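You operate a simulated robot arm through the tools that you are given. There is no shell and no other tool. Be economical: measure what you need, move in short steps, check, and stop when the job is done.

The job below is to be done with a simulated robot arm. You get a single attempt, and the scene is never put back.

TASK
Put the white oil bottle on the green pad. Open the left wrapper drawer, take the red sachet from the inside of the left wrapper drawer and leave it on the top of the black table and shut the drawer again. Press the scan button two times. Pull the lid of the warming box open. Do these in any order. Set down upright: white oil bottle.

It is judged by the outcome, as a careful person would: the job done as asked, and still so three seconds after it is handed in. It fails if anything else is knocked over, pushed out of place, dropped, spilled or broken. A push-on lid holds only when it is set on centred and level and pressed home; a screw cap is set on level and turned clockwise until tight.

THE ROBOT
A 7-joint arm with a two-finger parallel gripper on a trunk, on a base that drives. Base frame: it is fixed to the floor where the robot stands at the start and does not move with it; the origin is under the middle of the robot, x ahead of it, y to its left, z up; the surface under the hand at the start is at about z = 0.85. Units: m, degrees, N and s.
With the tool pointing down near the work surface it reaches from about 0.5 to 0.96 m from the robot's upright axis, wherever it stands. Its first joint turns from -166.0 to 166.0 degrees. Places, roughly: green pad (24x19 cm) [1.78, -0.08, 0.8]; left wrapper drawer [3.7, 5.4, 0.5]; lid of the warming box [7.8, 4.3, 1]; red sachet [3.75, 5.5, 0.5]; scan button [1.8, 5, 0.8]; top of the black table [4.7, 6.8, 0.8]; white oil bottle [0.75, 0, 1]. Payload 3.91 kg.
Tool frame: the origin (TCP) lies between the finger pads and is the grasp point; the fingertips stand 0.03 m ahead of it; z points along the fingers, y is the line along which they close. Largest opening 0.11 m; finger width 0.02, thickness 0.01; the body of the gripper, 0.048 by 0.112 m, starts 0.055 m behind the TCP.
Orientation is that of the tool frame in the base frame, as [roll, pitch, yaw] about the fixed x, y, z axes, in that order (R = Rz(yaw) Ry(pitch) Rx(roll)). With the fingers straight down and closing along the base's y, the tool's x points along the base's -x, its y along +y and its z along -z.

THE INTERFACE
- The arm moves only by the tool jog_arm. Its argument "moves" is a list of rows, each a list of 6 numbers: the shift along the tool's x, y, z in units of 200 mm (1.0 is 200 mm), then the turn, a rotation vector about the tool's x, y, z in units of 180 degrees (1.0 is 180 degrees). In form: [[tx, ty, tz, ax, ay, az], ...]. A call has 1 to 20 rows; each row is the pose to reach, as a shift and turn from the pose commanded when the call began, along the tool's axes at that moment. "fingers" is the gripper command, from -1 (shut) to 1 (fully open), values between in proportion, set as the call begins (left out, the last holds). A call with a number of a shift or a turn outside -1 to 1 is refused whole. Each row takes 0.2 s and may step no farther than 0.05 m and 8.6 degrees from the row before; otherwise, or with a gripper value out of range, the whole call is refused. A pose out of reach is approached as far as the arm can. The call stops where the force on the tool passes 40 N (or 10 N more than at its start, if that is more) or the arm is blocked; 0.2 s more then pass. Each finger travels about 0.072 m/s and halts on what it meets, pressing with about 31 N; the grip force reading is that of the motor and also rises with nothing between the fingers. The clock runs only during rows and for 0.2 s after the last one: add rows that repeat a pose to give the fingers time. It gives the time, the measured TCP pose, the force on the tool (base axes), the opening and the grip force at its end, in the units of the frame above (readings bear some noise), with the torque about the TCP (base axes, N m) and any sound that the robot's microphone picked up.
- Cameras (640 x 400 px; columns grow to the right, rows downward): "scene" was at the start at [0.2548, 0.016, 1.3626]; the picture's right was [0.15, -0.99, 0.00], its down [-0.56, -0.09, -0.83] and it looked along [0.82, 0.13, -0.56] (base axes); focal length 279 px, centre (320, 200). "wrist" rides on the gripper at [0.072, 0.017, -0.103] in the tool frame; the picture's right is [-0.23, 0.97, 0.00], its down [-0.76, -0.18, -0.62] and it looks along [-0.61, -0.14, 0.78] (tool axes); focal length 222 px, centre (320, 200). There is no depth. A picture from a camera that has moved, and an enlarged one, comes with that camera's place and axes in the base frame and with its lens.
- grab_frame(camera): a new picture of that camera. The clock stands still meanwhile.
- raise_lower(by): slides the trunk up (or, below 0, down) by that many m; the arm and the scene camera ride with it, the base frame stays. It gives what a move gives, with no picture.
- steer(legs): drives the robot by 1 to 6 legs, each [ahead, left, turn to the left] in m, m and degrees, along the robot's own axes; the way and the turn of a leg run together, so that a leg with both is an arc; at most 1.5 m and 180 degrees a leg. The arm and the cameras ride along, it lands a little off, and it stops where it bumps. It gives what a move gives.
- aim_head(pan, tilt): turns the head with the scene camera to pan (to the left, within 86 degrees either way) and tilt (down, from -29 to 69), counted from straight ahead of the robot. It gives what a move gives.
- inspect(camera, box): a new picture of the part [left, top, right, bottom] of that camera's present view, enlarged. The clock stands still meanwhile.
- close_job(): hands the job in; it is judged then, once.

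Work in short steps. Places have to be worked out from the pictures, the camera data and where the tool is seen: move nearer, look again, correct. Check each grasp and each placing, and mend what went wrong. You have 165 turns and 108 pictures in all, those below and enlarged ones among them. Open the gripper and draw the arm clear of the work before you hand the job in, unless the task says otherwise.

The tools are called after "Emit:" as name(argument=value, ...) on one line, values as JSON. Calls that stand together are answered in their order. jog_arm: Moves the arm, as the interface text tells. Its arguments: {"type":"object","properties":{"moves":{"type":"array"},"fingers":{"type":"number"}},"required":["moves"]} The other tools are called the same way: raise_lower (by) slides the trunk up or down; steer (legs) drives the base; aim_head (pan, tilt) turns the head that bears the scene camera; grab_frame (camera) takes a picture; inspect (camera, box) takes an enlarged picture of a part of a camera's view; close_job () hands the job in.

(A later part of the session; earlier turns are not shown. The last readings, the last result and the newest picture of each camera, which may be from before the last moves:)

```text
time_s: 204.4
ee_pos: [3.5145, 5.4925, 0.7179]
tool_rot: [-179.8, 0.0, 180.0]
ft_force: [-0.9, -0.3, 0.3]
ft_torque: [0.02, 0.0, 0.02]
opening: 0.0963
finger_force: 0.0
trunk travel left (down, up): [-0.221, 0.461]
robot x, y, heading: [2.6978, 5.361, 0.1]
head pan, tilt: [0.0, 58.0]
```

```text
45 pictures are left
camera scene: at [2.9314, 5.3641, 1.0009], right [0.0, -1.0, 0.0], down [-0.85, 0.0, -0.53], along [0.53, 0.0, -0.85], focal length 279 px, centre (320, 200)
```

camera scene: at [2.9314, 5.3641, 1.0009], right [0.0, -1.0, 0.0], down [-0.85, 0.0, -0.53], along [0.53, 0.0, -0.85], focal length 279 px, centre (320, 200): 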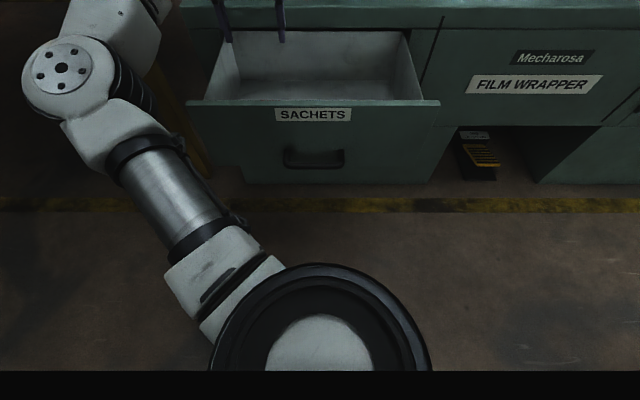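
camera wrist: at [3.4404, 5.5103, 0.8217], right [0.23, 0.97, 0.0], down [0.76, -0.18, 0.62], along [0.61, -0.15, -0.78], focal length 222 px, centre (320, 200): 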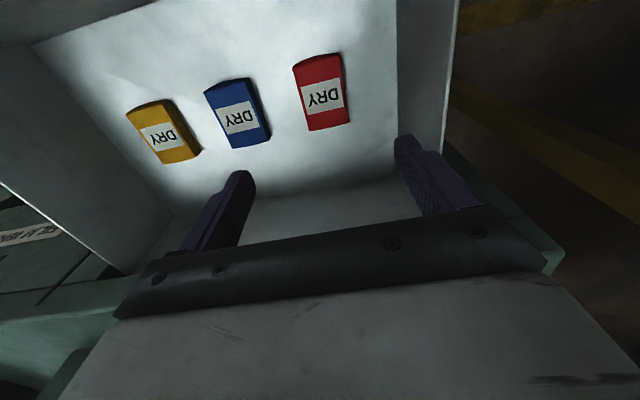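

Refined: sachet spans x 3.474–3.56, centre y 5.493. Lower by the trunk 0.14, then check.

Emit:
raise_lower(by=-0.14)

Emit:
grab_frame(camera="wrist")

```text
time_s: 206.1
ee_pos: [3.5133, 5.494, 0.579]
tool_rot: [-179.7, 0.0, 179.8]
ft_force: [0.5, -0.3, -0.1]
ft_torque: [0.01, 0.02, 0.01]
opening: 0.0963
finger_force: 0.1
trunk travel left (down, up): [-0.081, 0.601]
robot x, y, heading: [2.6971, 5.3588, -0.3]
head pan, tilt: [0.0, 58.0]
```

```text
44 pictures are left
camera wrist: at [3.4404, 5.5103, 0.6817], right [0.23, 0.97, 0.0], down [0.76, -0.18, 0.62], along [0.61, -0.15, -0.78], focal length 222 px, centre (320, 200)
```

wrist: 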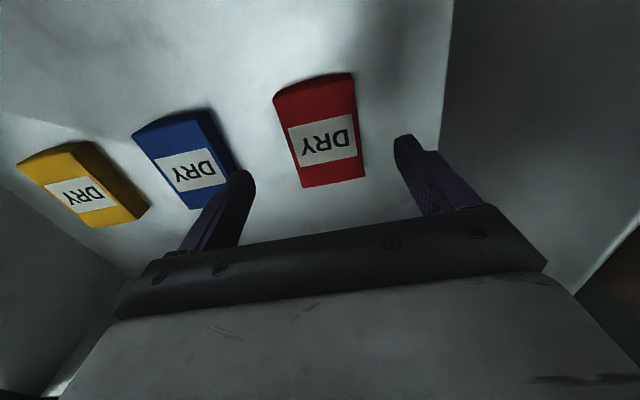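

Sachet top is near z 0.48, floor about 0.46. Descend 8.5 cm with the arm in shrinking steps.

Emit:
jog_arm(moves=[[-0.02, -0.005, 0.15, 0, 0, 0], [-0.04, -0.01, 0.28, 0, 0, 0], [-0.04, -0.01, 0.36, 0, 0, 0], [-0.04, -0.01, 0.4, 0, 0, 0], [-0.04, -0.01, 0.42, 0, 0, 0], [-0.04, -0.01, 0.42, 0, 0, 0]])

Emit:
grab_frame(camera="wrist")

```text
time_s: 207.7
ee_pos: [3.5241, 5.4893, 0.5247]
tool_rot: [179.4, 2.9, 179.7]
ft_force: [-0.7, -1.0, 1.1]
ft_torque: [0.0, 0.01, 0.01]
opening: 0.0965
finger_force: 0.1
trunk travel left (down, up): [-0.081, 0.601]
robot x, y, heading: [2.6956, 5.3572, 0.3]
head pan, tilt: [0.0, 58.0]
stopped in row 6: the arm was blocked; the commanded pose is now the measured one
```

```text
43 pictures are left
camera wrist: at [3.4469, 5.5053, 0.6251], right [0.23, 0.97, 0.02], down [0.73, -0.19, 0.66], along [0.64, -0.14, -0.75], focal length 222 px, centre (320, 200)
```

wrist: 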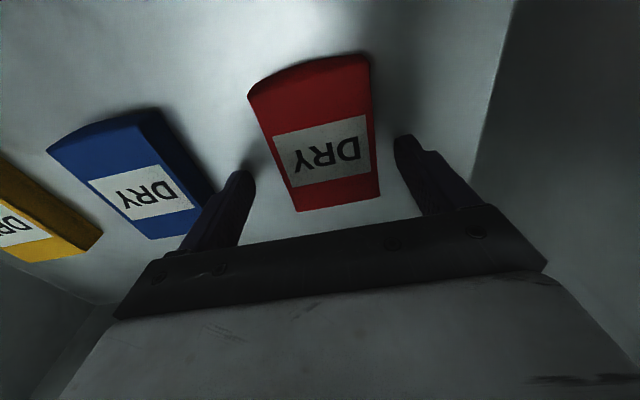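

The arm itself is blocked low down, not the tool. Better: raise the trunk 0.2 and let the arm reach down instead.

Emit:
raise_lower(by=0.22)

Emit:
jog_arm(moves=[[0, 0, 0.15, 0, -0.008, 0], [0, 0, 0.3, 0, -0.016, 0], [0, 0, 0.45, 0, -0.016, 0], [0, 0, 0.6, 0, -0.016, 0], [0, 0, 0.75, 0, -0.016, 0], [0, 0, 0.85, 0, -0.016, 0], [0, 0, 0.85, 0, -0.016, 0]])

Emit:
grab_frame(camera="wrist")

```text
time_s: 210.0
ee_pos: [3.525, 5.4913, 0.7317]
tool_rot: [179.7, 1.6, 179.7]
ft_force: [0.2, -0.4, 0.5]
ft_torque: [0.01, -0.01, 0.01]
opening: 0.0965
finger_force: 0.1
trunk travel left (down, up): [-0.301, 0.381]
robot x, y, heading: [2.6954, 5.3601, 0.1]
head pan, tilt: [0.0, 58.0]
```

```text
time_s: 211.6
ee_pos: [3.528, 5.4928, 0.5616]
tool_rot: [179.6, 4.4, 179.7]
ft_force: [-0.1, -0.5, 0.9]
ft_torque: [0.01, 0.02, -0.01]
opening: 0.0965
finger_force: 0.1
trunk travel left (down, up): [-0.301, 0.381]
robot x, y, heading: [2.6997, 5.3617, 0.3]
head pan, tilt: [0.0, 58.0]
```

```text
42 pictures are left
camera wrist: at [3.4482, 5.5088, 0.6585], right [0.23, 0.97, 0.02], down [0.71, -0.18, 0.68], along [0.67, -0.14, -0.73], focal length 222 px, centre (320, 200)
```

wrist: 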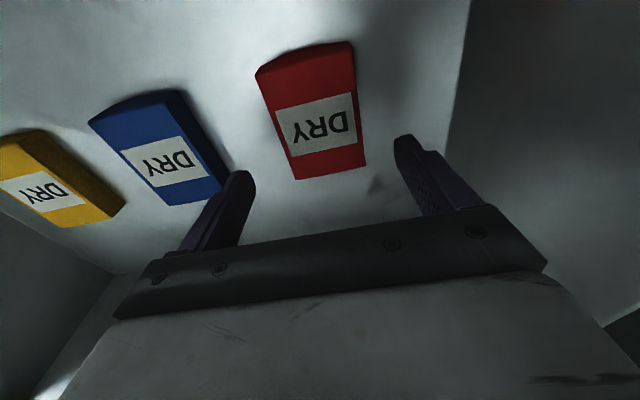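

That works. Level the tool and continue down in small steps.

Emit:
jog_arm(moves=[[0.02, 0, 0.1, 0, 0.012, 0], [0.03, 0, 0.2, 0, 0.024, 0], [0.04, 0, 0.27, 0, 0.024, 0], [0.04, 0, 0.32, 0, 0.024, 0], [0.04, 0, 0.34, 0, 0.024, 0], [0.04, 0, 0.34, 0, 0.024, 0]])

Emit:
grab_frame(camera="wrist")

```text
time_s: 212.5
ee_pos: [3.5302, 5.493, 0.521]
tool_rot: [179.9, 1.2, 179.7]
ft_force: [1.8, 1.8, 19.8]
ft_torque: [-0.98, 0.13, -0.16]
opening: 0.0953
finger_force: 0.0
trunk travel left (down, up): [-0.301, 0.381]
robot x, y, heading: [2.6939, 5.3614, 0.0]
head pan, tilt: [0.0, 58.0]
stopped in row 4: the force on the tool passed its limit at 49 N (the readings are from after the stop); the commanded pose is now the measured one
```

```text
41 pictures are left
camera wrist: at [3.4543, 5.5094, 0.6221], right [0.23, 0.97, 0.01], down [0.75, -0.18, 0.64], along [0.62, -0.14, -0.77], focal length 222 px, centre (320, 200)
```

wrist: 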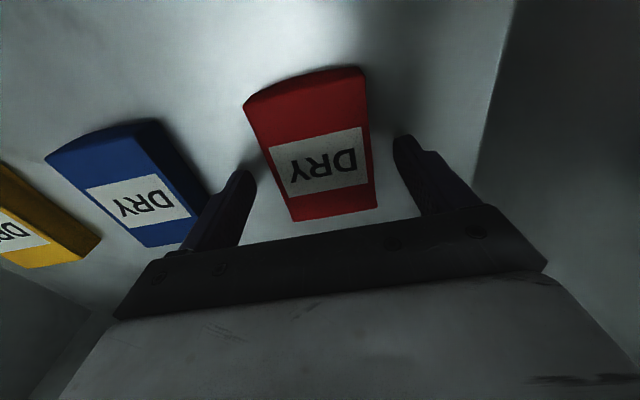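

Fingertips touched the drawer floor (z≈0.49), straddling the red sachet. Ease up 3 mm and close.

Emit:
jog_arm(moves=[[0.02, 0, -0.015, 0, 0, 0], [0.03, 0, -0.02, 0, 0, 0], [0.03, 0, -0.02, 0, 0, 0]])

Emit:
jog_arm(moves=[[0, 0, 0, 0, 0, 0], [0, 0, 0, 0, 0, 0], [0, 0, 0, 0, 0, 0], [0, 0, 0, 0, 0, 0], [0, 0, 0, 0, 0, 0]], fingers=-1)

Emit:
grab_frame(camera="wrist")

```text
time_s: 213.3
ee_pos: [3.5213, 5.4928, 0.5194]
tool_rot: [180.0, 0.9, 179.8]
ft_force: [1.0, 0.8, 13.8]
ft_torque: [-0.68, 0.09, 0.14]
opening: 0.0958
finger_force: 0.1
trunk travel left (down, up): [-0.301, 0.381]
robot x, y, heading: [2.6958, 5.3605, -0.2]
head pan, tilt: [0.0, 58.0]
```

```text
time_s: 214.5
ee_pos: [3.521, 5.4922, 0.5207]
tool_rot: [180.0, 0.8, 179.7]
ft_force: [-1.5, -4.1, 10.4]
ft_torque: [-0.55, 0.18, 0.02]
opening: 0.0592
finger_force: 30.7
trunk travel left (down, up): [-0.301, 0.381]
robot x, y, heading: [2.6917, 5.3629, 0.0]
head pan, tilt: [0.0, 58.0]
```

```text
40 pictures are left
camera wrist: at [3.4476, 5.5096, 0.6226], right [0.23, 0.97, 0.01], down [0.75, -0.18, 0.63], along [0.62, -0.14, -0.77], focal length 222 px, centre (320, 200)
```

wrist: 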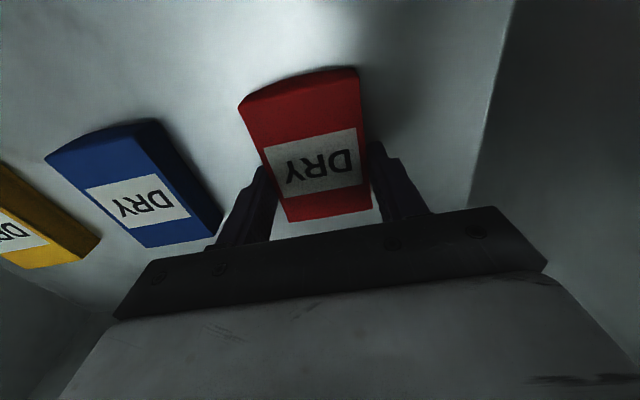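

Gripped at 0.059 m. Lift straight up with the arm, then check.

Emit:
jog_arm(moves=[[0, 0, -0.1, 0, 0, 0], [0, 0, -0.25, 0, 0, 0], [0, 0, -0.45, 0, 0, 0], [0, 0, -0.65, 0, 0, 0], [0, 0, -0.85, 0, 0, 0], [0, 0, -1.0, 0, 0, 0], [0, 0, -1.0, 0, 0, 0]])

Emit:
raise_lower(by=0.25)

Emit:
grab_frame(camera="wrist")

```text
time_s: 216.1
ee_pos: [3.5171, 5.491, 0.718]
tool_rot: [179.9, 0.9, 179.8]
ft_force: [0.3, -0.5, -0.8]
ft_torque: [-0.03, 0.01, 0.02]
opening: 0.0591
finger_force: 30.6
trunk travel left (down, up): [-0.301, 0.381]
robot x, y, heading: [2.6944, 5.3605, 0.0]
head pan, tilt: [0.0, 58.0]
```

```text
time_s: 218.7
ee_pos: [3.5179, 5.4911, 0.9671]
tool_rot: [179.9, 0.8, 179.6]
ft_force: [0.0, -0.4, -1.2]
ft_torque: [0.01, -0.02, 0.01]
opening: 0.0591
finger_force: 30.9
trunk travel left (down, up): [-0.551, 0.131]
robot x, y, heading: [2.6965, 5.3624, 0.1]
head pan, tilt: [0.0, 58.0]
```

```text
39 pictures are left
camera wrist: at [3.4437, 5.5084, 1.0698], right [0.23, 0.97, 0.01], down [0.75, -0.18, 0.63], along [0.62, -0.14, -0.77], focal length 222 px, centre (320, 200)
```

wrist: 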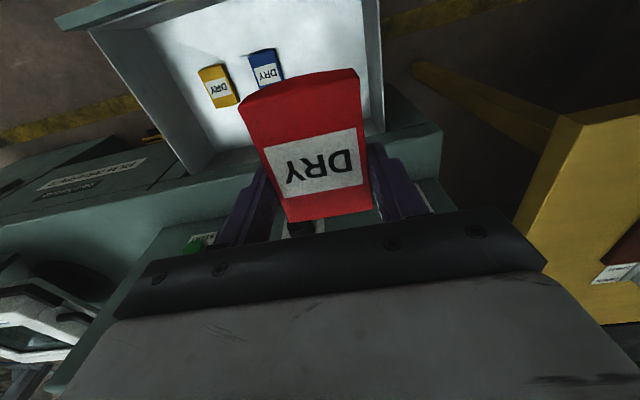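

Sachet is held (opening 0.059). Retract the arm a bit and look for the black table to the left.

Emit:
jog_arm(moves=[[0.2, -0.05, -0.05, 0, 0, 0], [0.4, -0.1, -0.1, 0, 0, 0], [0.6, -0.2, -0.15, 0, 0, 0], [0.8, -0.3, -0.2, 0, 0, 0], [1.0, -0.4, -0.3, 0, 0, 0]])

Emit:
aim_head(pan=45, tilt=15)

Emit:
grab_frame(camera="scene")

Emit:
aim_head(pan=-25, tilt=12)

Emit:
grab_frame(camera="scene")

```text
time_s: 219.8
ee_pos: [3.3176, 5.4166, 1.0226]
tool_rot: [180.0, 0.8, 179.8]
ft_force: [-0.1, 0.0, -0.7]
ft_torque: [0.0, -0.04, 0.0]
opening: 0.059
finger_force: 30.8
trunk travel left (down, up): [-0.551, 0.131]
robot x, y, heading: [2.6977, 5.3611, 0.0]
head pan, tilt: [0.0, 58.0]
```

```text
time_s: 221.0
ee_pos: [3.3196, 5.4179, 1.0213]
tool_rot: [179.9, 0.7, 179.8]
ft_force: [0.1, -0.1, -1.0]
ft_torque: [0.01, -0.05, -0.03]
opening: 0.0592
finger_force: 30.7
trunk travel left (down, up): [-0.551, 0.131]
robot x, y, heading: [2.6952, 5.3608, -0.0]
head pan, tilt: [45.0, 15.0]
```

```text
38 pictures are left
camera scene: at [2.9291, 5.4302, 1.3947], right [0.71, -0.71, 0.0], down [-0.18, -0.18, -0.97], along [0.68, 0.68, -0.26], focal length 279 px, centre (320, 200)
```

scene: 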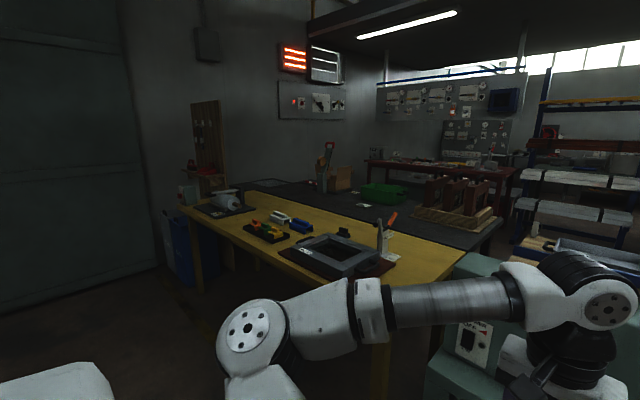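

```text
time_s: 222.4
ee_pos: [3.3188, 5.4172, 1.0227]
tool_rot: [179.9, 0.8, 179.7]
ft_force: [-0.2, 0.3, 0.6]
ft_torque: [-0.04, -0.03, 0.0]
opening: 0.0593
finger_force: 31.1
trunk travel left (down, up): [-0.551, 0.131]
robot x, y, heading: [2.697, 5.361, 0.1]
head pan, tilt: [-25.0, 12.0]
```

```text
37 pictures are left
camera scene: at [2.9477, 5.3249, 1.3996], right [-0.42, -0.91, 0.0], down [-0.19, 0.09, -0.98], along [0.89, -0.41, -0.21], focal length 279 px, centre (320, 200)
```

scene: 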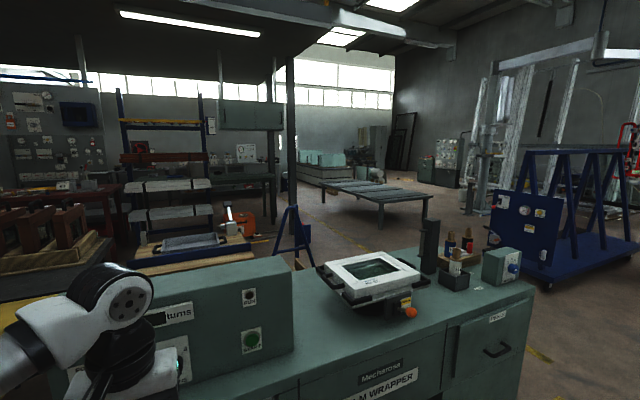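

The black table spans roughly x 4.3–5.1, y 5.8–7.7; its near end (y≈5.8) can be reached from the aisle behind the green bench. Drive around the bench's south end.

Emit:
steer(legs=[[-0.1, -1.1, 0], [0, -1.15, 0], [1.0, 0, 0]])

Emit:
aim_head(pan=25, tilt=22)

Emit:
grab_frame(camera="scene")

```text
time_s: 244.5
ee_pos: [4.2373, 3.214, 1.0228]
tool_rot: [180.0, 0.7, -179.7]
ft_force: [-0.8, 0.8, -0.7]
ft_torque: [0.0, 0.03, 0.0]
opening: 0.0591
finger_force: 31.1
trunk travel left (down, up): [-0.551, 0.131]
robot x, y, heading: [3.6158, 3.1537, 0.7]
head pan, tilt: [-25.0, 12.0]
```

```text
time_s: 245.7
ee_pos: [4.2375, 3.2137, 1.0222]
tool_rot: [179.9, 0.8, -179.8]
ft_force: [0.1, -0.3, -0.2]
ft_torque: [-0.01, 0.01, -0.03]
opening: 0.0591
finger_force: 31.1
trunk travel left (down, up): [-0.551, 0.131]
robot x, y, heading: [3.618, 3.1502, 0.8]
head pan, tilt: [25.0, 22.0]
```

```text
36 pictures are left
camera scene: at [3.8658, 3.1963, 1.3834], right [0.43, -0.9, 0.0], down [-0.34, -0.16, -0.93], along [0.84, 0.4, -0.37], focal length 279 px, centre (320, 200)
```

scene: 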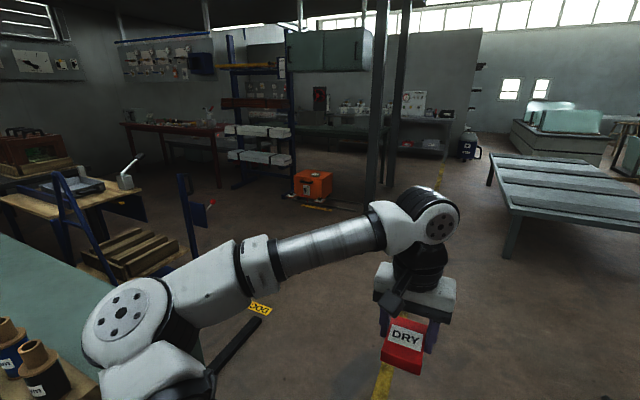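

There's a cart with something low lying in the way behind the bench; zooming in.

Emit:
inspect(camera="scene", box=[0, 130, 340, 400])

Emit:
aim_head(pan=60, tilt=25)

Emit:
grab_frame(camera="scene")

```text
1.48 times, centred on (170, 265) of scene
camera zoom: at [3.8658, 3.1963, 1.3834], right [0.43, -0.9, 0.0], down [-0.34, -0.16, -0.93], along [0.84, 0.4, -0.37], focal length 414 px, centre (542, 104)
```

zoom: 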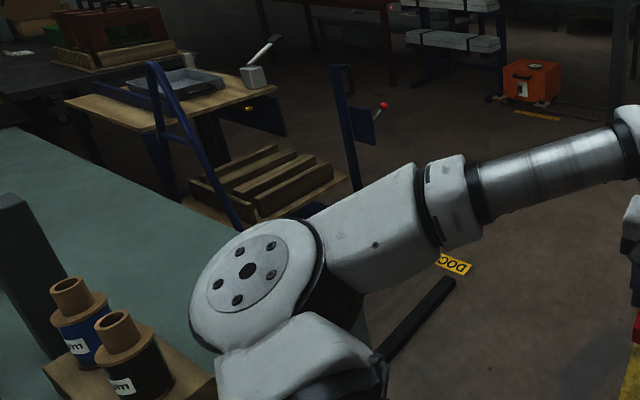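

```text
time_s: 246.7
ee_pos: [4.2375, 3.2143, 1.0216]
tool_rot: [179.9, 0.8, -179.6]
ft_force: [0.3, -1.2, -0.5]
ft_torque: [-0.03, -0.05, -0.01]
opening: 0.0594
finger_force: 30.8
trunk travel left (down, up): [-0.551, 0.131]
robot x, y, heading: [3.6149, 3.152, 0.6]
head pan, tilt: [60.0, 25.0]
```

```text
34 pictures are left
camera scene: at [3.8273, 3.2365, 1.3785], right [0.87, -0.49, 0.0], down [-0.21, -0.37, -0.91], along [0.44, 0.79, -0.42], focal length 279 px, centre (320, 200)
```

scene: 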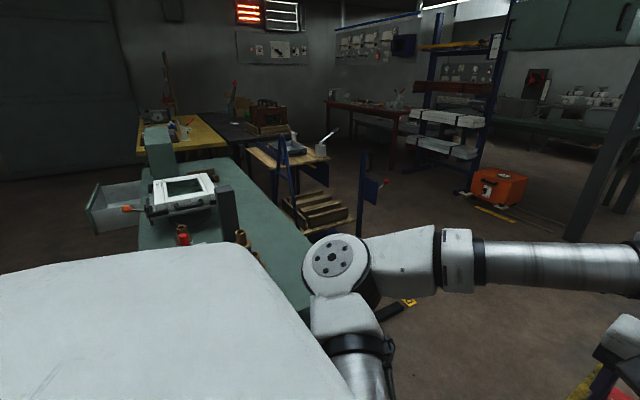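

A trolley stands at the black table's near end, so I'll use its +x side: open floor at x 5.3–6.8. Drive east to x≈6 then north.

Emit:
steer(legs=[[1.4, 0, 0], [1.0, 0, 0], [0, 0, 89.3], [1.2, 0, 0]])

Emit:
aim_head(pan=15, tilt=22)

Emit:
grab_frame(camera="scene")

```text
time_s: 268.2
ee_pos: [6.1296, 5.007, 1.0211]
tool_rot: [-180.0, 0.8, -94.3]
ft_force: [0.1, 0.1, -0.2]
ft_torque: [-0.01, -0.02, 0.0]
opening: 0.059
finger_force: 31.4
trunk travel left (down, up): [-0.551, 0.131]
robot x, y, heading: [6.14, 4.3823, 85.8]
head pan, tilt: [60.0, 25.0]
```

```text
time_s: 269.3
ee_pos: [6.1301, 5.0067, 1.0223]
tool_rot: [179.9, 0.8, -94.4]
ft_force: [-0.6, 0.0, -0.1]
ft_torque: [0.03, -0.03, 0.0]
opening: 0.059
finger_force: 31.0
trunk travel left (down, up): [-0.551, 0.131]
robot x, y, heading: [6.1403, 4.3842, 86.1]
head pan, tilt: [15.0, 22.0]
```

```text
33 pictures are left
camera scene: at [6.1324, 4.6442, 1.3833], right [0.98, 0.19, 0.0], down [0.07, -0.37, -0.93], along [-0.18, 0.91, -0.37], focal length 279 px, centre (320, 200)
```

scene: 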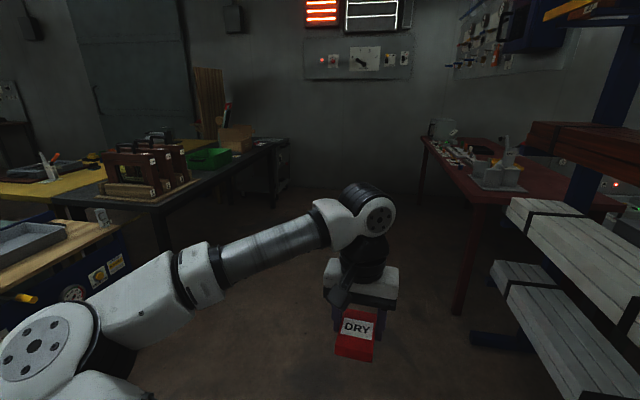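

Aisle clear (black table edge x≈5.07, red table x≈6.7). A free spot on the black table is near (4.92, 6.6). Drive north and turn to face it.

Emit:
steer(legs=[[1.1, 0.15, 3], [1.08, 0.1, 1], [0, 0, 89.5]])

Emit:
aim_head(pan=0, tilt=35)

Emit:
grab_frame(camera="scene")

```text
time_s: 284.2
ee_pos: [5.3646, 6.4835, 1.0227]
tool_rot: [179.9, 0.8, 2.0]
ft_force: [0.3, -0.1, -0.5]
ft_torque: [0.01, 0.04, -0.01]
opening: 0.0591
finger_force: 31.3
trunk travel left (down, up): [-0.551, 0.131]
robot x, y, heading: [5.9843, 6.5634, -177.5]
head pan, tilt: [15.0, 22.0]
```

```text
time_s: 284.9
ee_pos: [5.3648, 6.4811, 1.0224]
tool_rot: [179.9, 0.8, 2.1]
ft_force: [-0.5, -0.5, -0.9]
ft_torque: [-0.02, 0.01, 0.01]
opening: 0.0589
finger_force: 30.9
trunk travel left (down, up): [-0.551, 0.131]
robot x, y, heading: [5.9836, 6.5618, -177.7]
head pan, tilt: [0.0, 35.0]
```

```text
32 pictures are left
camera scene: at [5.7245, 6.5552, 1.3628], right [-0.04, 1.0, 0.0], down [0.57, 0.03, -0.82], along [-0.82, -0.04, -0.57], focal length 279 px, centre (320, 200)
```

scene: 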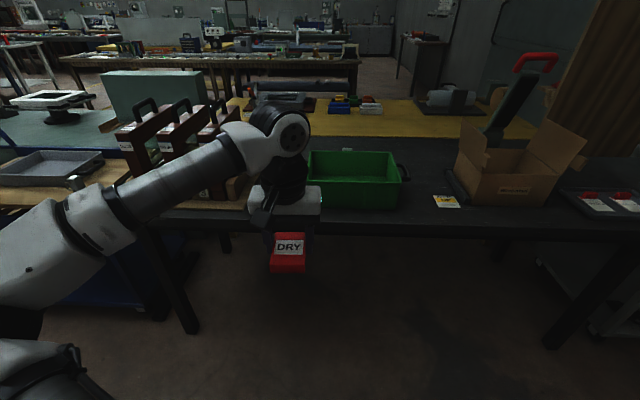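

Candidate free gap lies between the crate board and the green bin (y≈6.27–6.46). Drive closer and check with the wrist camera.

Emit:
steer(legs=[[0.2, 0.1, -2]])

Emit:
grab_frame(camera="wrist")

Emit:
grab_frame(camera="scene")

```text
time_s: 286.6
ee_pos: [5.1668, 6.4013, 1.0227]
tool_rot: [180.0, 0.7, 0.1]
ft_force: [-0.6, 0.3, -0.9]
ft_torque: [0.01, 0.01, -0.06]
opening: 0.0589
finger_force: 31.6
trunk travel left (down, up): [-0.551, 0.131]
robot x, y, heading: [5.7891, 6.462, -179.9]
head pan, tilt: [0.0, 35.0]
```

```text
31 pictures are left
camera wrist: at [5.239, 6.3841, 1.1246], right [-0.23, -0.97, 0.01], down [-0.75, 0.18, 0.63], along [-0.62, 0.14, -0.77], focal length 222 px, centre (320, 200)
```

wrist: 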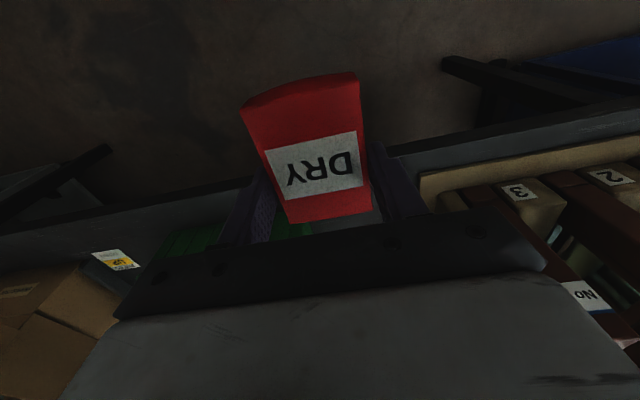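

```text
30 pictures are left
camera scene: at [5.5272, 6.4609, 1.3626], right [-0.01, 1.0, 0.0], down [0.57, 0.0, -0.82], along [-0.82, -0.01, -0.57], focal length 279 px, centre (320, 200)
```

scene: 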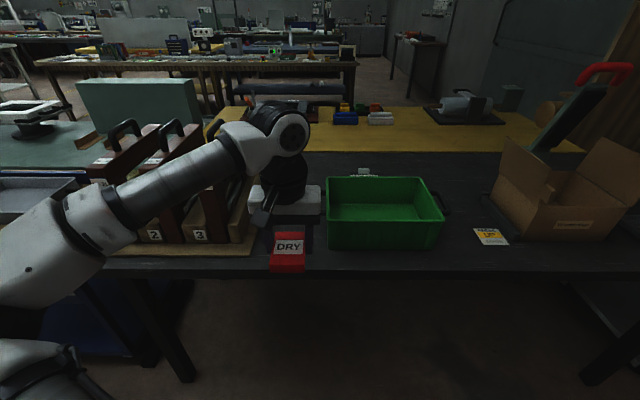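

Gap is about y 6.27–6.48 near the table edge. Drive 0.1 m closer, then move the sachet over (4.92, 6.375).

Emit:
steer(legs=[[0.1, 0, 0]])

```text
time_s: 287.8
ee_pos: [5.0684, 6.3992, 1.0221]
tool_rot: [180.0, 0.8, 0.2]
ft_force: [-0.5, 0.7, -0.2]
ft_torque: [0.0, -0.01, 0.01]
opening: 0.0591
finger_force: 31.1
trunk travel left (down, up): [-0.551, 0.131]
robot x, y, heading: [5.6917, 6.4596, -179.5]
head pan, tilt: [0.0, 35.0]
```

Emit:
jog_arm(moves=[[-0.2, 0.03, 0, 0, 0, 0], [-0.4, 0.06, 0, 0, 0, 0], [-0.6, 0.09, 0, 0, 0, 0], [-0.8, 0.12, 0.05, 0, 0, 0], [-0.82, 0.12, 0.2, 0, 0, 0], [-0.82, 0.12, 0.4, 0, 0, 0], [-0.82, 0.12, 0.55, 0, 0, 0], [-0.82, 0.12, 0.55, 0, 0, 0]])

Emit:
grab_frame(camera="scene")

Emit:
grab_frame(camera="wrist")

```text
time_s: 289.6
ee_pos: [4.9053, 6.3717, 0.9129]
tool_rot: [179.9, 0.9, 0.2]
ft_force: [0.6, 0.4, -1.1]
ft_torque: [0.0, 0.0, 0.03]
opening: 0.0589
finger_force: 31.0
trunk travel left (down, up): [-0.551, 0.131]
robot x, y, heading: [5.6917, 6.4599, -179.3]
head pan, tilt: [0.0, 35.0]
```

```text
29 pictures are left
camera scene: at [5.4308, 6.4599, 1.3627], right [-0.01, 1.0, 0.0], down [0.57, 0.01, -0.82], along [-0.82, -0.01, -0.57], focal length 279 px, centre (320, 200)
```

scene: 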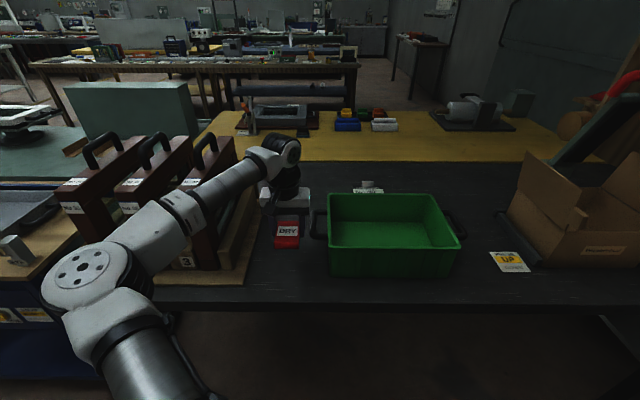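

```text
28 pictures are left
camera wrist: at [4.9782, 6.3561, 1.0169], right [-0.22, -0.97, 0.01], down [-0.75, 0.18, 0.63], along [-0.62, 0.14, -0.77], focal length 222 px, centre (320, 200)
```

wrist: 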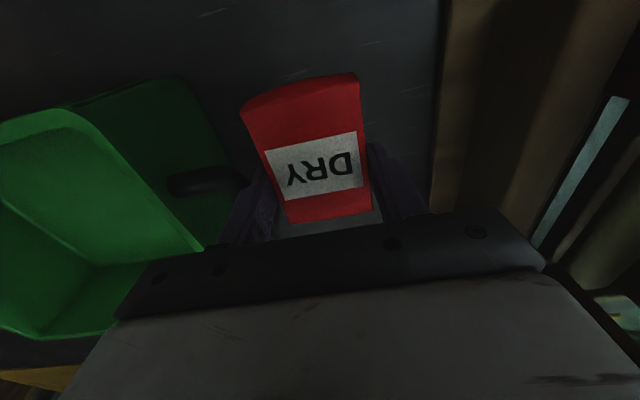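

The bin's side handle is close (y≥6.43). Shift 2 cm away from it and 2 cm toward the edge, then lower.

Emit:
jog_arm(moves=[[0.1, 0.1, 0, 0, 0, 0], [0.1, 0.1, 0.15, 0, 0, 0], [0.1, 0.1, 0.3, 0, 0, 0], [0.1, 0.1, 0.36, 0, 0, 0], [0.1, 0.1, 0.38, 0, 0, 0], [0.1, 0.1, 0.4, 0, 0, 0]])

Emit:
inspect(camera="scene", box=[210, 190, 370, 310])

```text
time_s: 291.0
ee_pos: [4.9238, 6.3525, 0.8352]
tool_rot: [179.9, 0.8, 0.2]
ft_force: [-1.3, 0.1, -0.2]
ft_torque: [0.03, 0.03, -0.01]
opening: 0.0592
finger_force: 31.3
trunk travel left (down, up): [-0.551, 0.131]
robot x, y, heading: [5.6916, 6.4623, -179.3]
head pan, tilt: [0.0, 35.0]
```

```text
3.33 times, centred on (290, 250) of scene
camera zoom: at [5.4307, 6.4599, 1.3627], right [-0.01, 1.0, 0.0], down [0.57, 0.01, -0.82], along [-0.82, -0.01, -0.57], focal length 930 px, centre (420, 33)
```

zoom: 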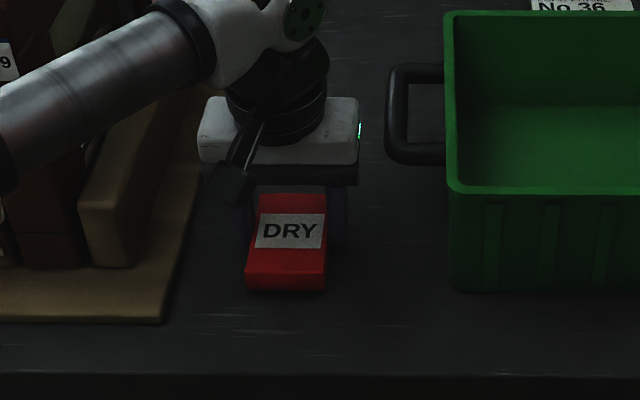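

Good clearances; not yet touching. Lower in 2 mm steps to contact.

Emit:
jog_arm(moves=[[0, 0, 0.01, 0, 0, 0], [0, 0, 0.02, 0, 0, 0], [0, 0, 0.03, 0, 0, 0], [0, 0, 0.04, 0, 0, 0], [0, 0, 0.05, 0, 0, 0], [0, 0, 0.06, 0, 0, 0]])

```text
time_s: 292.3
ee_pos: [4.9221, 6.3541, 0.8306]
tool_rot: [180.0, 1.3, 0.1]
ft_force: [3.4, 0.7, 21.6]
ft_torque: [0.26, -0.84, -0.12]
opening: 0.059
finger_force: 31.0
trunk travel left (down, up): [-0.551, 0.131]
robot x, y, heading: [5.6908, 6.4588, -179.7]
head pan, tilt: [0.0, 35.0]
stopped in row 6: the force on the tool passed its limit at 44 N (the readings are from after the stop); the commanded pose is now the measured one
```

Contact with the table. Ease up slightly and open the fingers a little.

Emit:
jog_arm(moves=[[0, 0, -0.015, 0, 0, 0], [0, 0, -0.015, 0, 0, 0], [0, 0, -0.015, 0, 0, 0]], fingers=0.4)

Emit:
jog_arm(moves=[[0, 0, -0.1, 0, 0, 0], [0, 0, -0.3, 0, 0, 0], [0, 0, -0.5, 0, 0, 0], [0, 0, -0.7, 0, 0, 0], [0, 0, -0.9, 0, 0, 0], [0.2, 0, -1, 0, 0, 0], [0.4, 0, -1, 0, 0, 0], [0.6, 0, -1, 0, 0, 0], [0.8, 0, -1, 0, 0, 0], [1, 0, -1, 0, 0, 0]])

Emit:
inspect(camera="scene", box=[210, 190, 370, 310])

```text
time_s: 293.1
ee_pos: [4.9226, 6.3528, 0.829]
tool_rot: [179.9, 1.1, 0.2]
ft_force: [-0.4, -6.7, 11.2]
ft_torque: [0.27, -0.04, 0.03]
opening: 0.0739
finger_force: 0.1
trunk travel left (down, up): [-0.551, 0.131]
robot x, y, heading: [5.6929, 6.4632, -179.6]
head pan, tilt: [0.0, 35.0]
```

```text
time_s: 295.3
ee_pos: [5.1261, 6.3521, 1.0254]
tool_rot: [-180.0, 1.0, 0.2]
ft_force: [0.2, 0.2, -0.5]
ft_torque: [0.0, 0.0, 0.0]
opening: 0.0771
finger_force: 0.1
trunk travel left (down, up): [-0.551, 0.131]
robot x, y, heading: [5.6959, 6.4593, -179.6]
head pan, tilt: [0.0, 35.0]
```

```text
3.33 times, centred on (290, 250) of scene
camera zoom: at [5.4312, 6.4597, 1.3628], right [-0.01, 1.0, 0.0], down [0.57, 0.01, -0.82], along [-0.82, -0.01, -0.57], focal length 930 px, centre (420, 33)
```

zoom: 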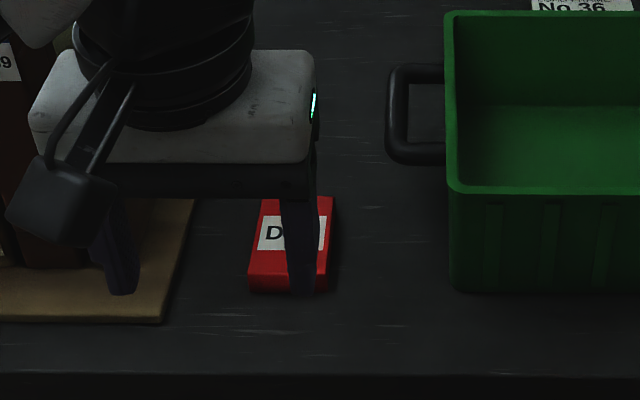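

Sachet lies on the black table. Next the warming box: back away, turn south, then east to look at it.

Emit:
steer(legs=[[-0.3, 0, 0], [0, 0, 90], [1.1, 0, 0], [1.0, 0, 0], [0, 0, 90]])

Emit:
aim_head(pan=0, tilt=20)

Emit:
grab_frame(camera="scene")

```text
time_s: 314.9
ee_pos: [6.5351, 4.4792, 1.0258]
tool_rot: [180.0, 1.0, 175.7]
ft_force: [-0.4, -0.6, -0.1]
ft_torque: [0.01, 0.01, 0.01]
opening: 0.077
finger_force: 0.0
trunk travel left (down, up): [-0.551, 0.131]
robot x, y, heading: [5.9631, 4.417, -3.8]
head pan, tilt: [0.0, 35.0]
```

```text
time_s: 315.7
ee_pos: [6.5366, 4.4789, 1.0252]
tool_rot: [180.0, 1.0, 175.7]
ft_force: [0.4, -0.5, 0.7]
ft_torque: [0.03, 0.02, 0.01]
opening: 0.077
finger_force: 0.1
trunk travel left (down, up): [-0.551, 0.131]
robot x, y, heading: [5.9613, 4.4166, -3.8]
head pan, tilt: [0.0, 20.0]
```

```text
25 pictures are left
camera scene: at [6.2242, 4.4006, 1.3865], right [-0.07, -1.0, 0.0], down [-0.34, 0.02, -0.94], along [0.94, -0.06, -0.34], focal length 279 px, centre (320, 200)
```

scene: 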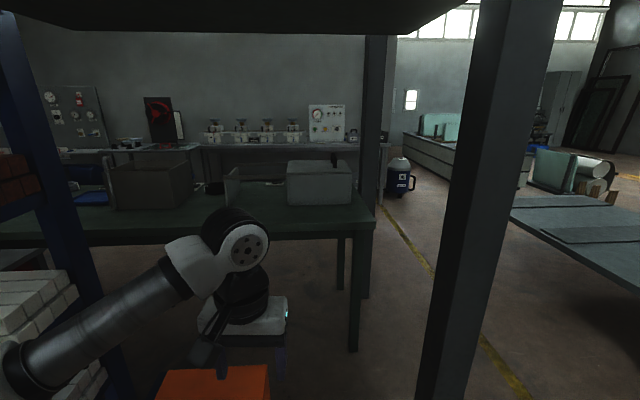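

The warming box is the grey box around (320, 180). Zooming.

Emit:
inspect(camera="scene", box=[210, 130, 390, 250])

Emit:
aim_head(pan=0, tilt=55)

Emit:
grab_frame(camera="scene")

```text
3.33 times, centred on (300, 190) of scene
camera zoom: at [6.2242, 4.4006, 1.3865], right [-0.07, -1.0, 0.0], down [-0.34, 0.02, -0.94], along [0.94, -0.06, -0.34], focal length 930 px, centre (387, 233)
```

zoom: 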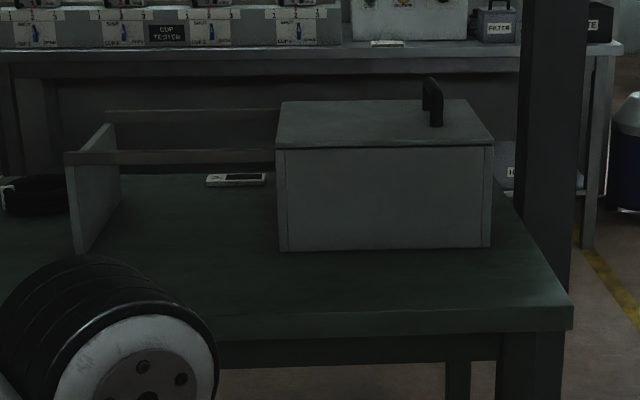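

```text
time_s: 316.7
ee_pos: [6.5353, 4.4794, 1.025]
tool_rot: [-179.9, 1.1, 175.7]
ft_force: [0.0, 0.3, 0.2]
ft_torque: [-0.03, 0.02, 0.0]
opening: 0.0771
finger_force: 0.0
trunk travel left (down, up): [-0.551, 0.131]
robot x, y, heading: [5.9665, 4.4175, -3.7]
head pan, tilt: [0.0, 55.0]
```

```text
23 pictures are left
camera scene: at [6.2032, 4.402, 1.3346], right [-0.07, -1.0, 0.0], down [-0.82, 0.06, -0.57], along [0.57, -0.04, -0.82], focal length 279 px, centre (320, 200)
```

scene: 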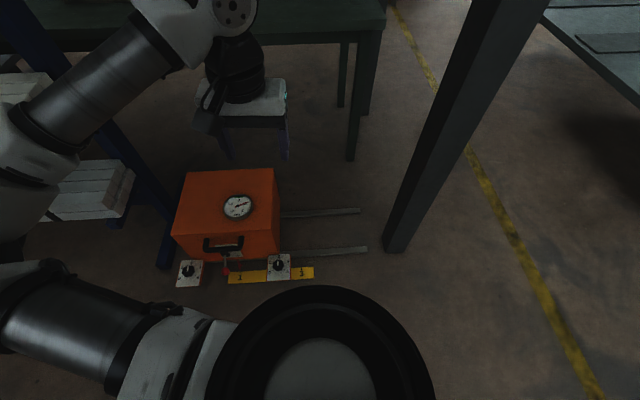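

The lid is a sliding one: rails run to the left (+y), handle at its right end ≈ (7.79, 4.21, 1.02–1.10). West side is blocked by floor equipment and a pillar, so I'll approach from the south. Raise the trunk and go down to y≈3.25, then look.

Emit:
raise_lower(by=0.12)

Emit:
steer(legs=[[-0.1, -1.15, 3.8]])

Emit:
aim_head(pan=-10, tilt=25)

Emit:
grab_frame(camera="scene")

```text
time_s: 318.2
ee_pos: [6.5369, 4.4789, 1.1455]
tool_rot: [-180.0, 1.0, 175.7]
ft_force: [-0.2, -0.3, 0.1]
ft_torque: [0.0, 0.01, -0.02]
opening: 0.0769
finger_force: 0.0
trunk travel left (down, up): [-0.671, 0.011]
robot x, y, heading: [5.9649, 4.4138, -4.1]
head pan, tilt: [0.0, 55.0]
```

```text
time_s: 327.4
ee_pos: [6.3703, 3.3506, 1.1441]
tool_rot: [-179.9, 1.1, 177.1]
ft_force: [0.0, -0.3, -0.2]
ft_torque: [-0.03, 0.02, -0.01]
opening: 0.0772
finger_force: 0.1
trunk travel left (down, up): [-0.671, 0.011]
robot x, y, heading: [5.7965, 3.2721, -2.6]
head pan, tilt: [0.0, 55.0]
```

```text
time_s: 328.3
ee_pos: [6.3703, 3.3492, 1.1451]
tool_rot: [-180.0, 1.0, 177.1]
ft_force: [0.4, 0.1, -0.3]
ft_torque: [0.0, 0.01, -0.01]
opening: 0.077
finger_force: 0.0
trunk travel left (down, up): [-0.671, 0.011]
robot x, y, heading: [5.7953, 3.2696, -2.5]
head pan, tilt: [-10.0, 25.0]
```

```text
22 pictures are left
camera scene: at [6.0565, 3.2477, 1.4984], right [-0.22, -0.98, 0.0], down [-0.41, 0.09, -0.91], along [0.88, -0.2, -0.42], focal length 279 px, centre (320, 200)
```

scene: 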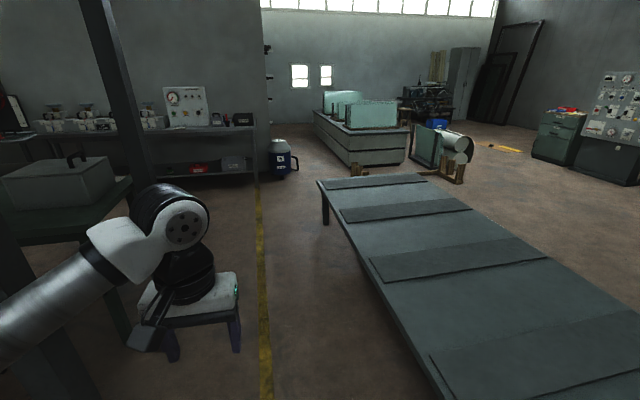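

Corridor y 2.7–3.85 is clear. Drive east to x≈7.5 at y≈3.25 and turn north there.

Emit:
steer(legs=[[0.85, 0.04, 2.5], [0.83, 0, 0], [0, 0, 90]])

Emit:
aim_head(pan=-10, tilt=30)

Emit:
grab_frame(camera="scene")

```text
time_s: 340.8
ee_pos: [7.3648, 3.8603, 1.1444]
tool_rot: [179.9, 1.0, -89.6]
ft_force: [0.3, -0.1, 0.3]
ft_torque: [0.01, 0.0, -0.01]
opening: 0.077
finger_force: 0.1
trunk travel left (down, up): [-0.671, 0.011]
robot x, y, heading: [7.475, 3.2956, 90.7]
head pan, tilt: [-10.0, 25.0]
```

```text
time_s: 341.5
ee_pos: [7.3657, 3.8616, 1.1457]
tool_rot: [-180.0, 1.0, -89.6]
ft_force: [0.4, -0.3, 0.3]
ft_torque: [0.02, -0.02, 0.04]
opening: 0.0771
finger_force: 0.1
trunk travel left (down, up): [-0.671, 0.011]
robot x, y, heading: [7.4728, 3.2987, 91.1]
head pan, tilt: [-10.0, 30.0]
```

```text
21 pictures are left
camera scene: at [7.4846, 3.5579, 1.4906], right [0.99, -0.16, 0.0], down [-0.08, -0.49, -0.87], along [0.14, 0.85, -0.5], focal length 279 px, centre (320, 200)
```

scene: 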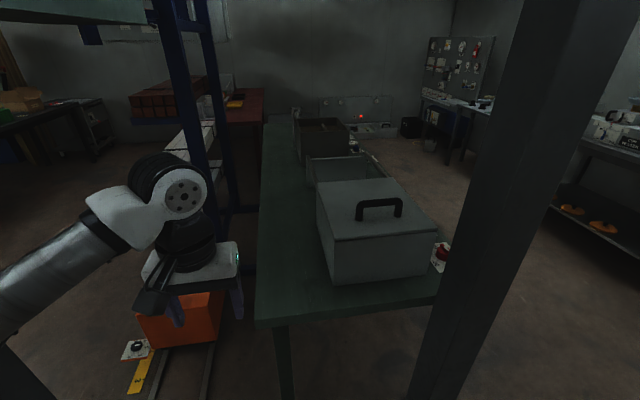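

Clear view: handle arch centre ≈ (7.78, 4.223), bar at z≈1.08; lid slides north along the rails. I'll push it by the handle with closed fingers. First drive 0.25 m ahead (hand stays west of the box).

Emit:
steer(legs=[[0.25, 0, -1]])

Emit:
jog_arm(moves=[[0, 0, -0.1, 0, 0, 0], [0, 0, -0.1, 0, 0, 0], [0, 0, -0.1, 0, 0, 0], [0, 0, -0.1, 0, 0, 0], [0, 0, -0.1, 0, 0, 0]], fingers=-1)

Emit:
inspect(camera="scene", box=[300, 150, 500, 300])

```text
time_s: 343.3
ee_pos: [7.3664, 4.112, 1.1448]
tool_rot: [-180.0, 1.0, -90.1]
ft_force: [-0.1, -0.9, -0.2]
ft_torque: [-0.05, 0.01, 0.01]
opening: 0.077
finger_force: 0.1
trunk travel left (down, up): [-0.671, 0.011]
robot x, y, heading: [7.4727, 3.5433, 90.7]
head pan, tilt: [-10.0, 30.0]
```

```text
time_s: 344.5
ee_pos: [7.3681, 4.1114, 1.1655]
tool_rot: [-180.0, 1.1, -90.0]
ft_force: [0.4, 0.6, 0.2]
ft_torque: [0.0, 0.0, -0.01]
opening: 0.0
finger_force: 31.3
trunk travel left (down, up): [-0.671, 0.011]
robot x, y, heading: [7.4766, 3.5443, 90.3]
head pan, tilt: [-10.0, 30.0]
```

```text
2.67 times, centred on (400, 225) of scene
camera zoom: at [7.4842, 3.8074, 1.4905], right [0.99, -0.17, 0.0], down [-0.08, -0.49, -0.87], along [0.15, 0.85, -0.5], focal length 744 px, centre (107, 133)
```

zoom: 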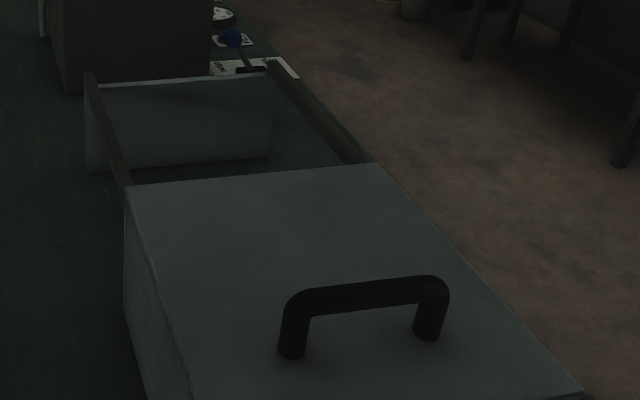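

Handle confirmed at (7.78, 4.224). Move the hand sideways, above the lid, to just south of the bar.

Emit:
jog_arm(moves=[[0, -0.2, 0, 0, 0, 0], [0, -0.4, 0, 0, 0, 0], [0, -0.6, 0, 0, 0, 0], [0, -0.8, 0, 0, 0, 0], [0, -1.0, 0, 0, 0, 0]])

Emit:
jog_arm(moves=[[-0.04, -0.2, 0, 0, 0, 0], [-0.08, -0.4, 0, 0, 0, 0], [-0.12, -0.6, 0, 0, 0, 0], [-0.16, -0.8, 0, 0, 0, 0], [-0.2, -1.0, 0, 0, 0, 0], [-0.2, -1.0, 0, 0, 0, 0]])

Emit:
grab_frame(camera="scene")

```text
time_s: 345.7
ee_pos: [7.5665, 4.114, 1.1619]
tool_rot: [179.8, 0.9, -90.0]
ft_force: [-1.1, 0.5, 0.2]
ft_torque: [-0.02, 0.04, 0.06]
opening: 0.0
finger_force: 31.2
trunk travel left (down, up): [-0.671, 0.011]
robot x, y, heading: [7.4729, 3.5518, 90.6]
head pan, tilt: [-10.0, 30.0]
```

```text
time_s: 347.1
ee_pos: [7.7652, 4.1509, 1.1656]
tool_rot: [-179.9, 1.0, -90.0]
ft_force: [-0.7, -0.4, -0.6]
ft_torque: [0.03, -0.01, 0.01]
opening: 0.0
finger_force: 31.0
trunk travel left (down, up): [-0.671, 0.011]
robot x, y, heading: [7.4738, 3.5439, 90.2]
head pan, tilt: [-10.0, 30.0]
```

```text
19 pictures are left
camera scene: at [7.4835, 3.8073, 1.4906], right [0.99, -0.17, 0.0], down [-0.08, -0.49, -0.87], along [0.15, 0.85, -0.5], focal length 279 px, centre (320, 200)
```

scene: 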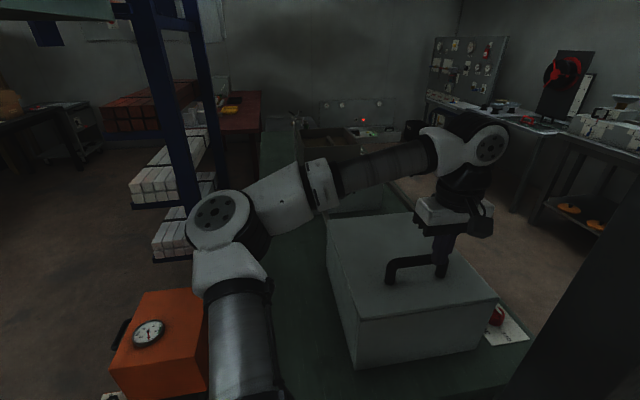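

Aligned at x 7.765, south of the bar. Lower so the tips reach below the bar, above the lid.

Emit:
jog_arm(moves=[[0, 0, 0.15, 0, 0, 0], [0, 0, 0.3, 0, 0, 0], [0, 0, 0.4, 0, 0, 0], [0, 0, 0.47, 0, 0, 0], [0, 0, 0.47, 0, 0, 0]])

Emit:
inspect(camera="scene", box=[340, 200, 500, 320])

```text
time_s: 348.3
ee_pos: [7.7665, 4.1535, 1.0713]
tool_rot: [180.0, 1.1, -90.0]
ft_force: [0.7, 1.1, -0.3]
ft_torque: [-0.01, 0.05, 0.02]
opening: 0.0
finger_force: 30.8
trunk travel left (down, up): [-0.671, 0.011]
robot x, y, heading: [7.4687, 3.5493, 90.2]
head pan, tilt: [-10.0, 30.0]
```

```text
3.33 times, centred on (420, 260) of scene
camera zoom: at [7.4841, 3.8074, 1.4905], right [0.99, -0.17, 0.0], down [-0.08, -0.49, -0.87], along [0.15, 0.85, -0.5], focal length 930 px, centre (-13, 0)
```

zoom: 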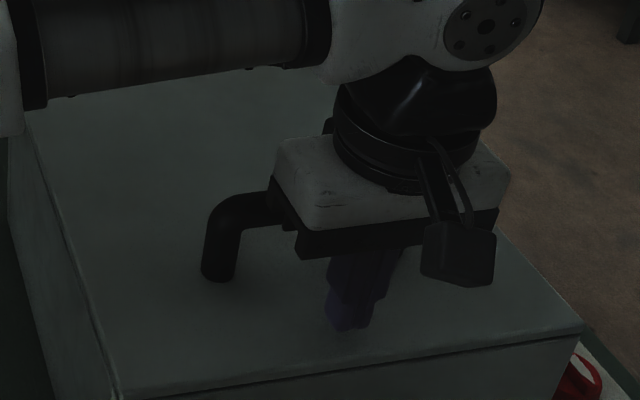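

Fingers are just south of the handle, above the lid. Push north 8 cm first and watch the force.

Emit:
jog_arm(moves=[[-0.1, 0, 0, 0, 0, 0], [-0.2, 0, 0, 0, 0, 0], [-0.27, 0, 0, 0, 0, 0], [-0.34, 0, 0, 0, 0, 0], [-0.41, 0, 0, 0, 0, 0], [-0.48, 0, 0, 0, 0, 0], [-0.55, 0, 0, 0, 0, 0]])

Emit:
grab_frame(camera="scene")

```text
time_s: 349.9
ee_pos: [7.7669, 4.2624, 1.0733]
tool_rot: [179.9, 1.0, -90.0]
ft_force: [-0.2, -0.7, 0.5]
ft_torque: [-0.01, 0.01, -0.02]
opening: 0.0002
finger_force: 30.4
trunk travel left (down, up): [-0.671, 0.011]
robot x, y, heading: [7.4702, 3.5445, 90.4]
head pan, tilt: [-10.0, 30.0]
```

```text
17 pictures are left
camera scene: at [7.4842, 3.8076, 1.4905], right [0.99, -0.17, 0.0], down [-0.08, -0.49, -0.87], along [0.15, 0.85, -0.5], focal length 279 px, centre (320, 200)
```

scene: 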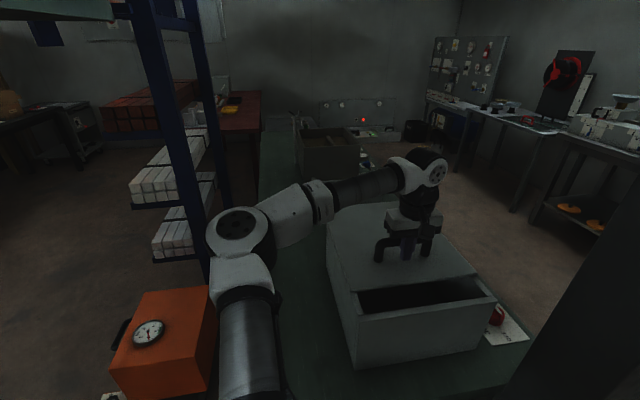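

The lid slides. Continue pushing 0.19 m more.

Emit:
jog_arm(moves=[[-0.12, 0, 0, 0, 0, 0], [-0.24, 0, 0, 0, 0, 0], [-0.36, 0, 0, 0, 0, 0], [-0.48, 0, 0, 0, 0, 0], [-0.6, 0, 0, 0, 0, 0], [-0.72, 0, 0, 0, 0, 0], [-0.84, 0, 0, 0, 0, 0], [-0.94, 0, 0, 0, 0, 0]])

Emit:
grab_frame(camera="scene")

```text
time_s: 351.7
ee_pos: [7.7618, 4.4402, 1.0744]
tool_rot: [-180.0, 1.0, -90.1]
ft_force: [1.2, -1.9, 0.0]
ft_torque: [-0.03, -0.02, -0.02]
opening: 0.0
finger_force: 31.2
out of reach, approached as far as the arm can: row 8
trunk travel left (down, up): [-0.671, 0.011]
robot x, y, heading: [7.4736, 3.544, 90.5]
head pan, tilt: [-10.0, 30.0]
```

```text
16 pictures are left
camera scene: at [7.4836, 3.8074, 1.4905], right [0.99, -0.17, 0.0], down [-0.08, -0.49, -0.87], along [0.15, 0.85, -0.5], focal length 279 px, centre (320, 200)
```

scene: 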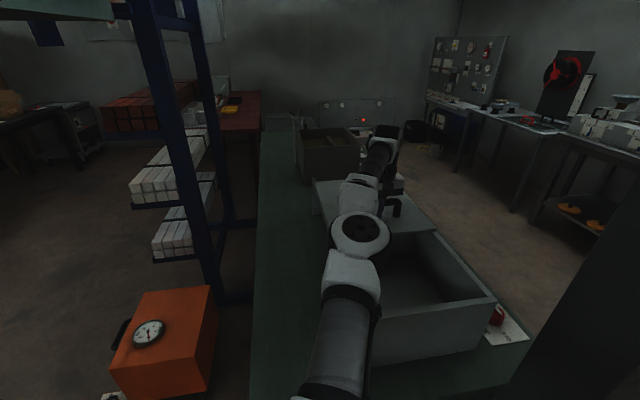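

Open about 0.22 m. The arm is at full reach; drive ahead 0.06 m to push further.

Emit:
steer(legs=[[0.06, 0, 0]])

```text
time_s: 352.7
ee_pos: [7.7597, 4.4909, 1.0737]
tool_rot: [179.7, -0.3, -90.0]
ft_force: [0.4, 0.4, -0.1]
ft_torque: [0.01, 0.03, -0.01]
opening: 0.0
finger_force: 31.2
trunk travel left (down, up): [-0.671, 0.011]
robot x, y, heading: [7.4741, 3.6059, 90.4]
head pan, tilt: [-10.0, 30.0]
stopped in leg 1: the force on the tool passed its limit at 91 N (the readings are from after the stop); the commanded pose is now the measured one
```

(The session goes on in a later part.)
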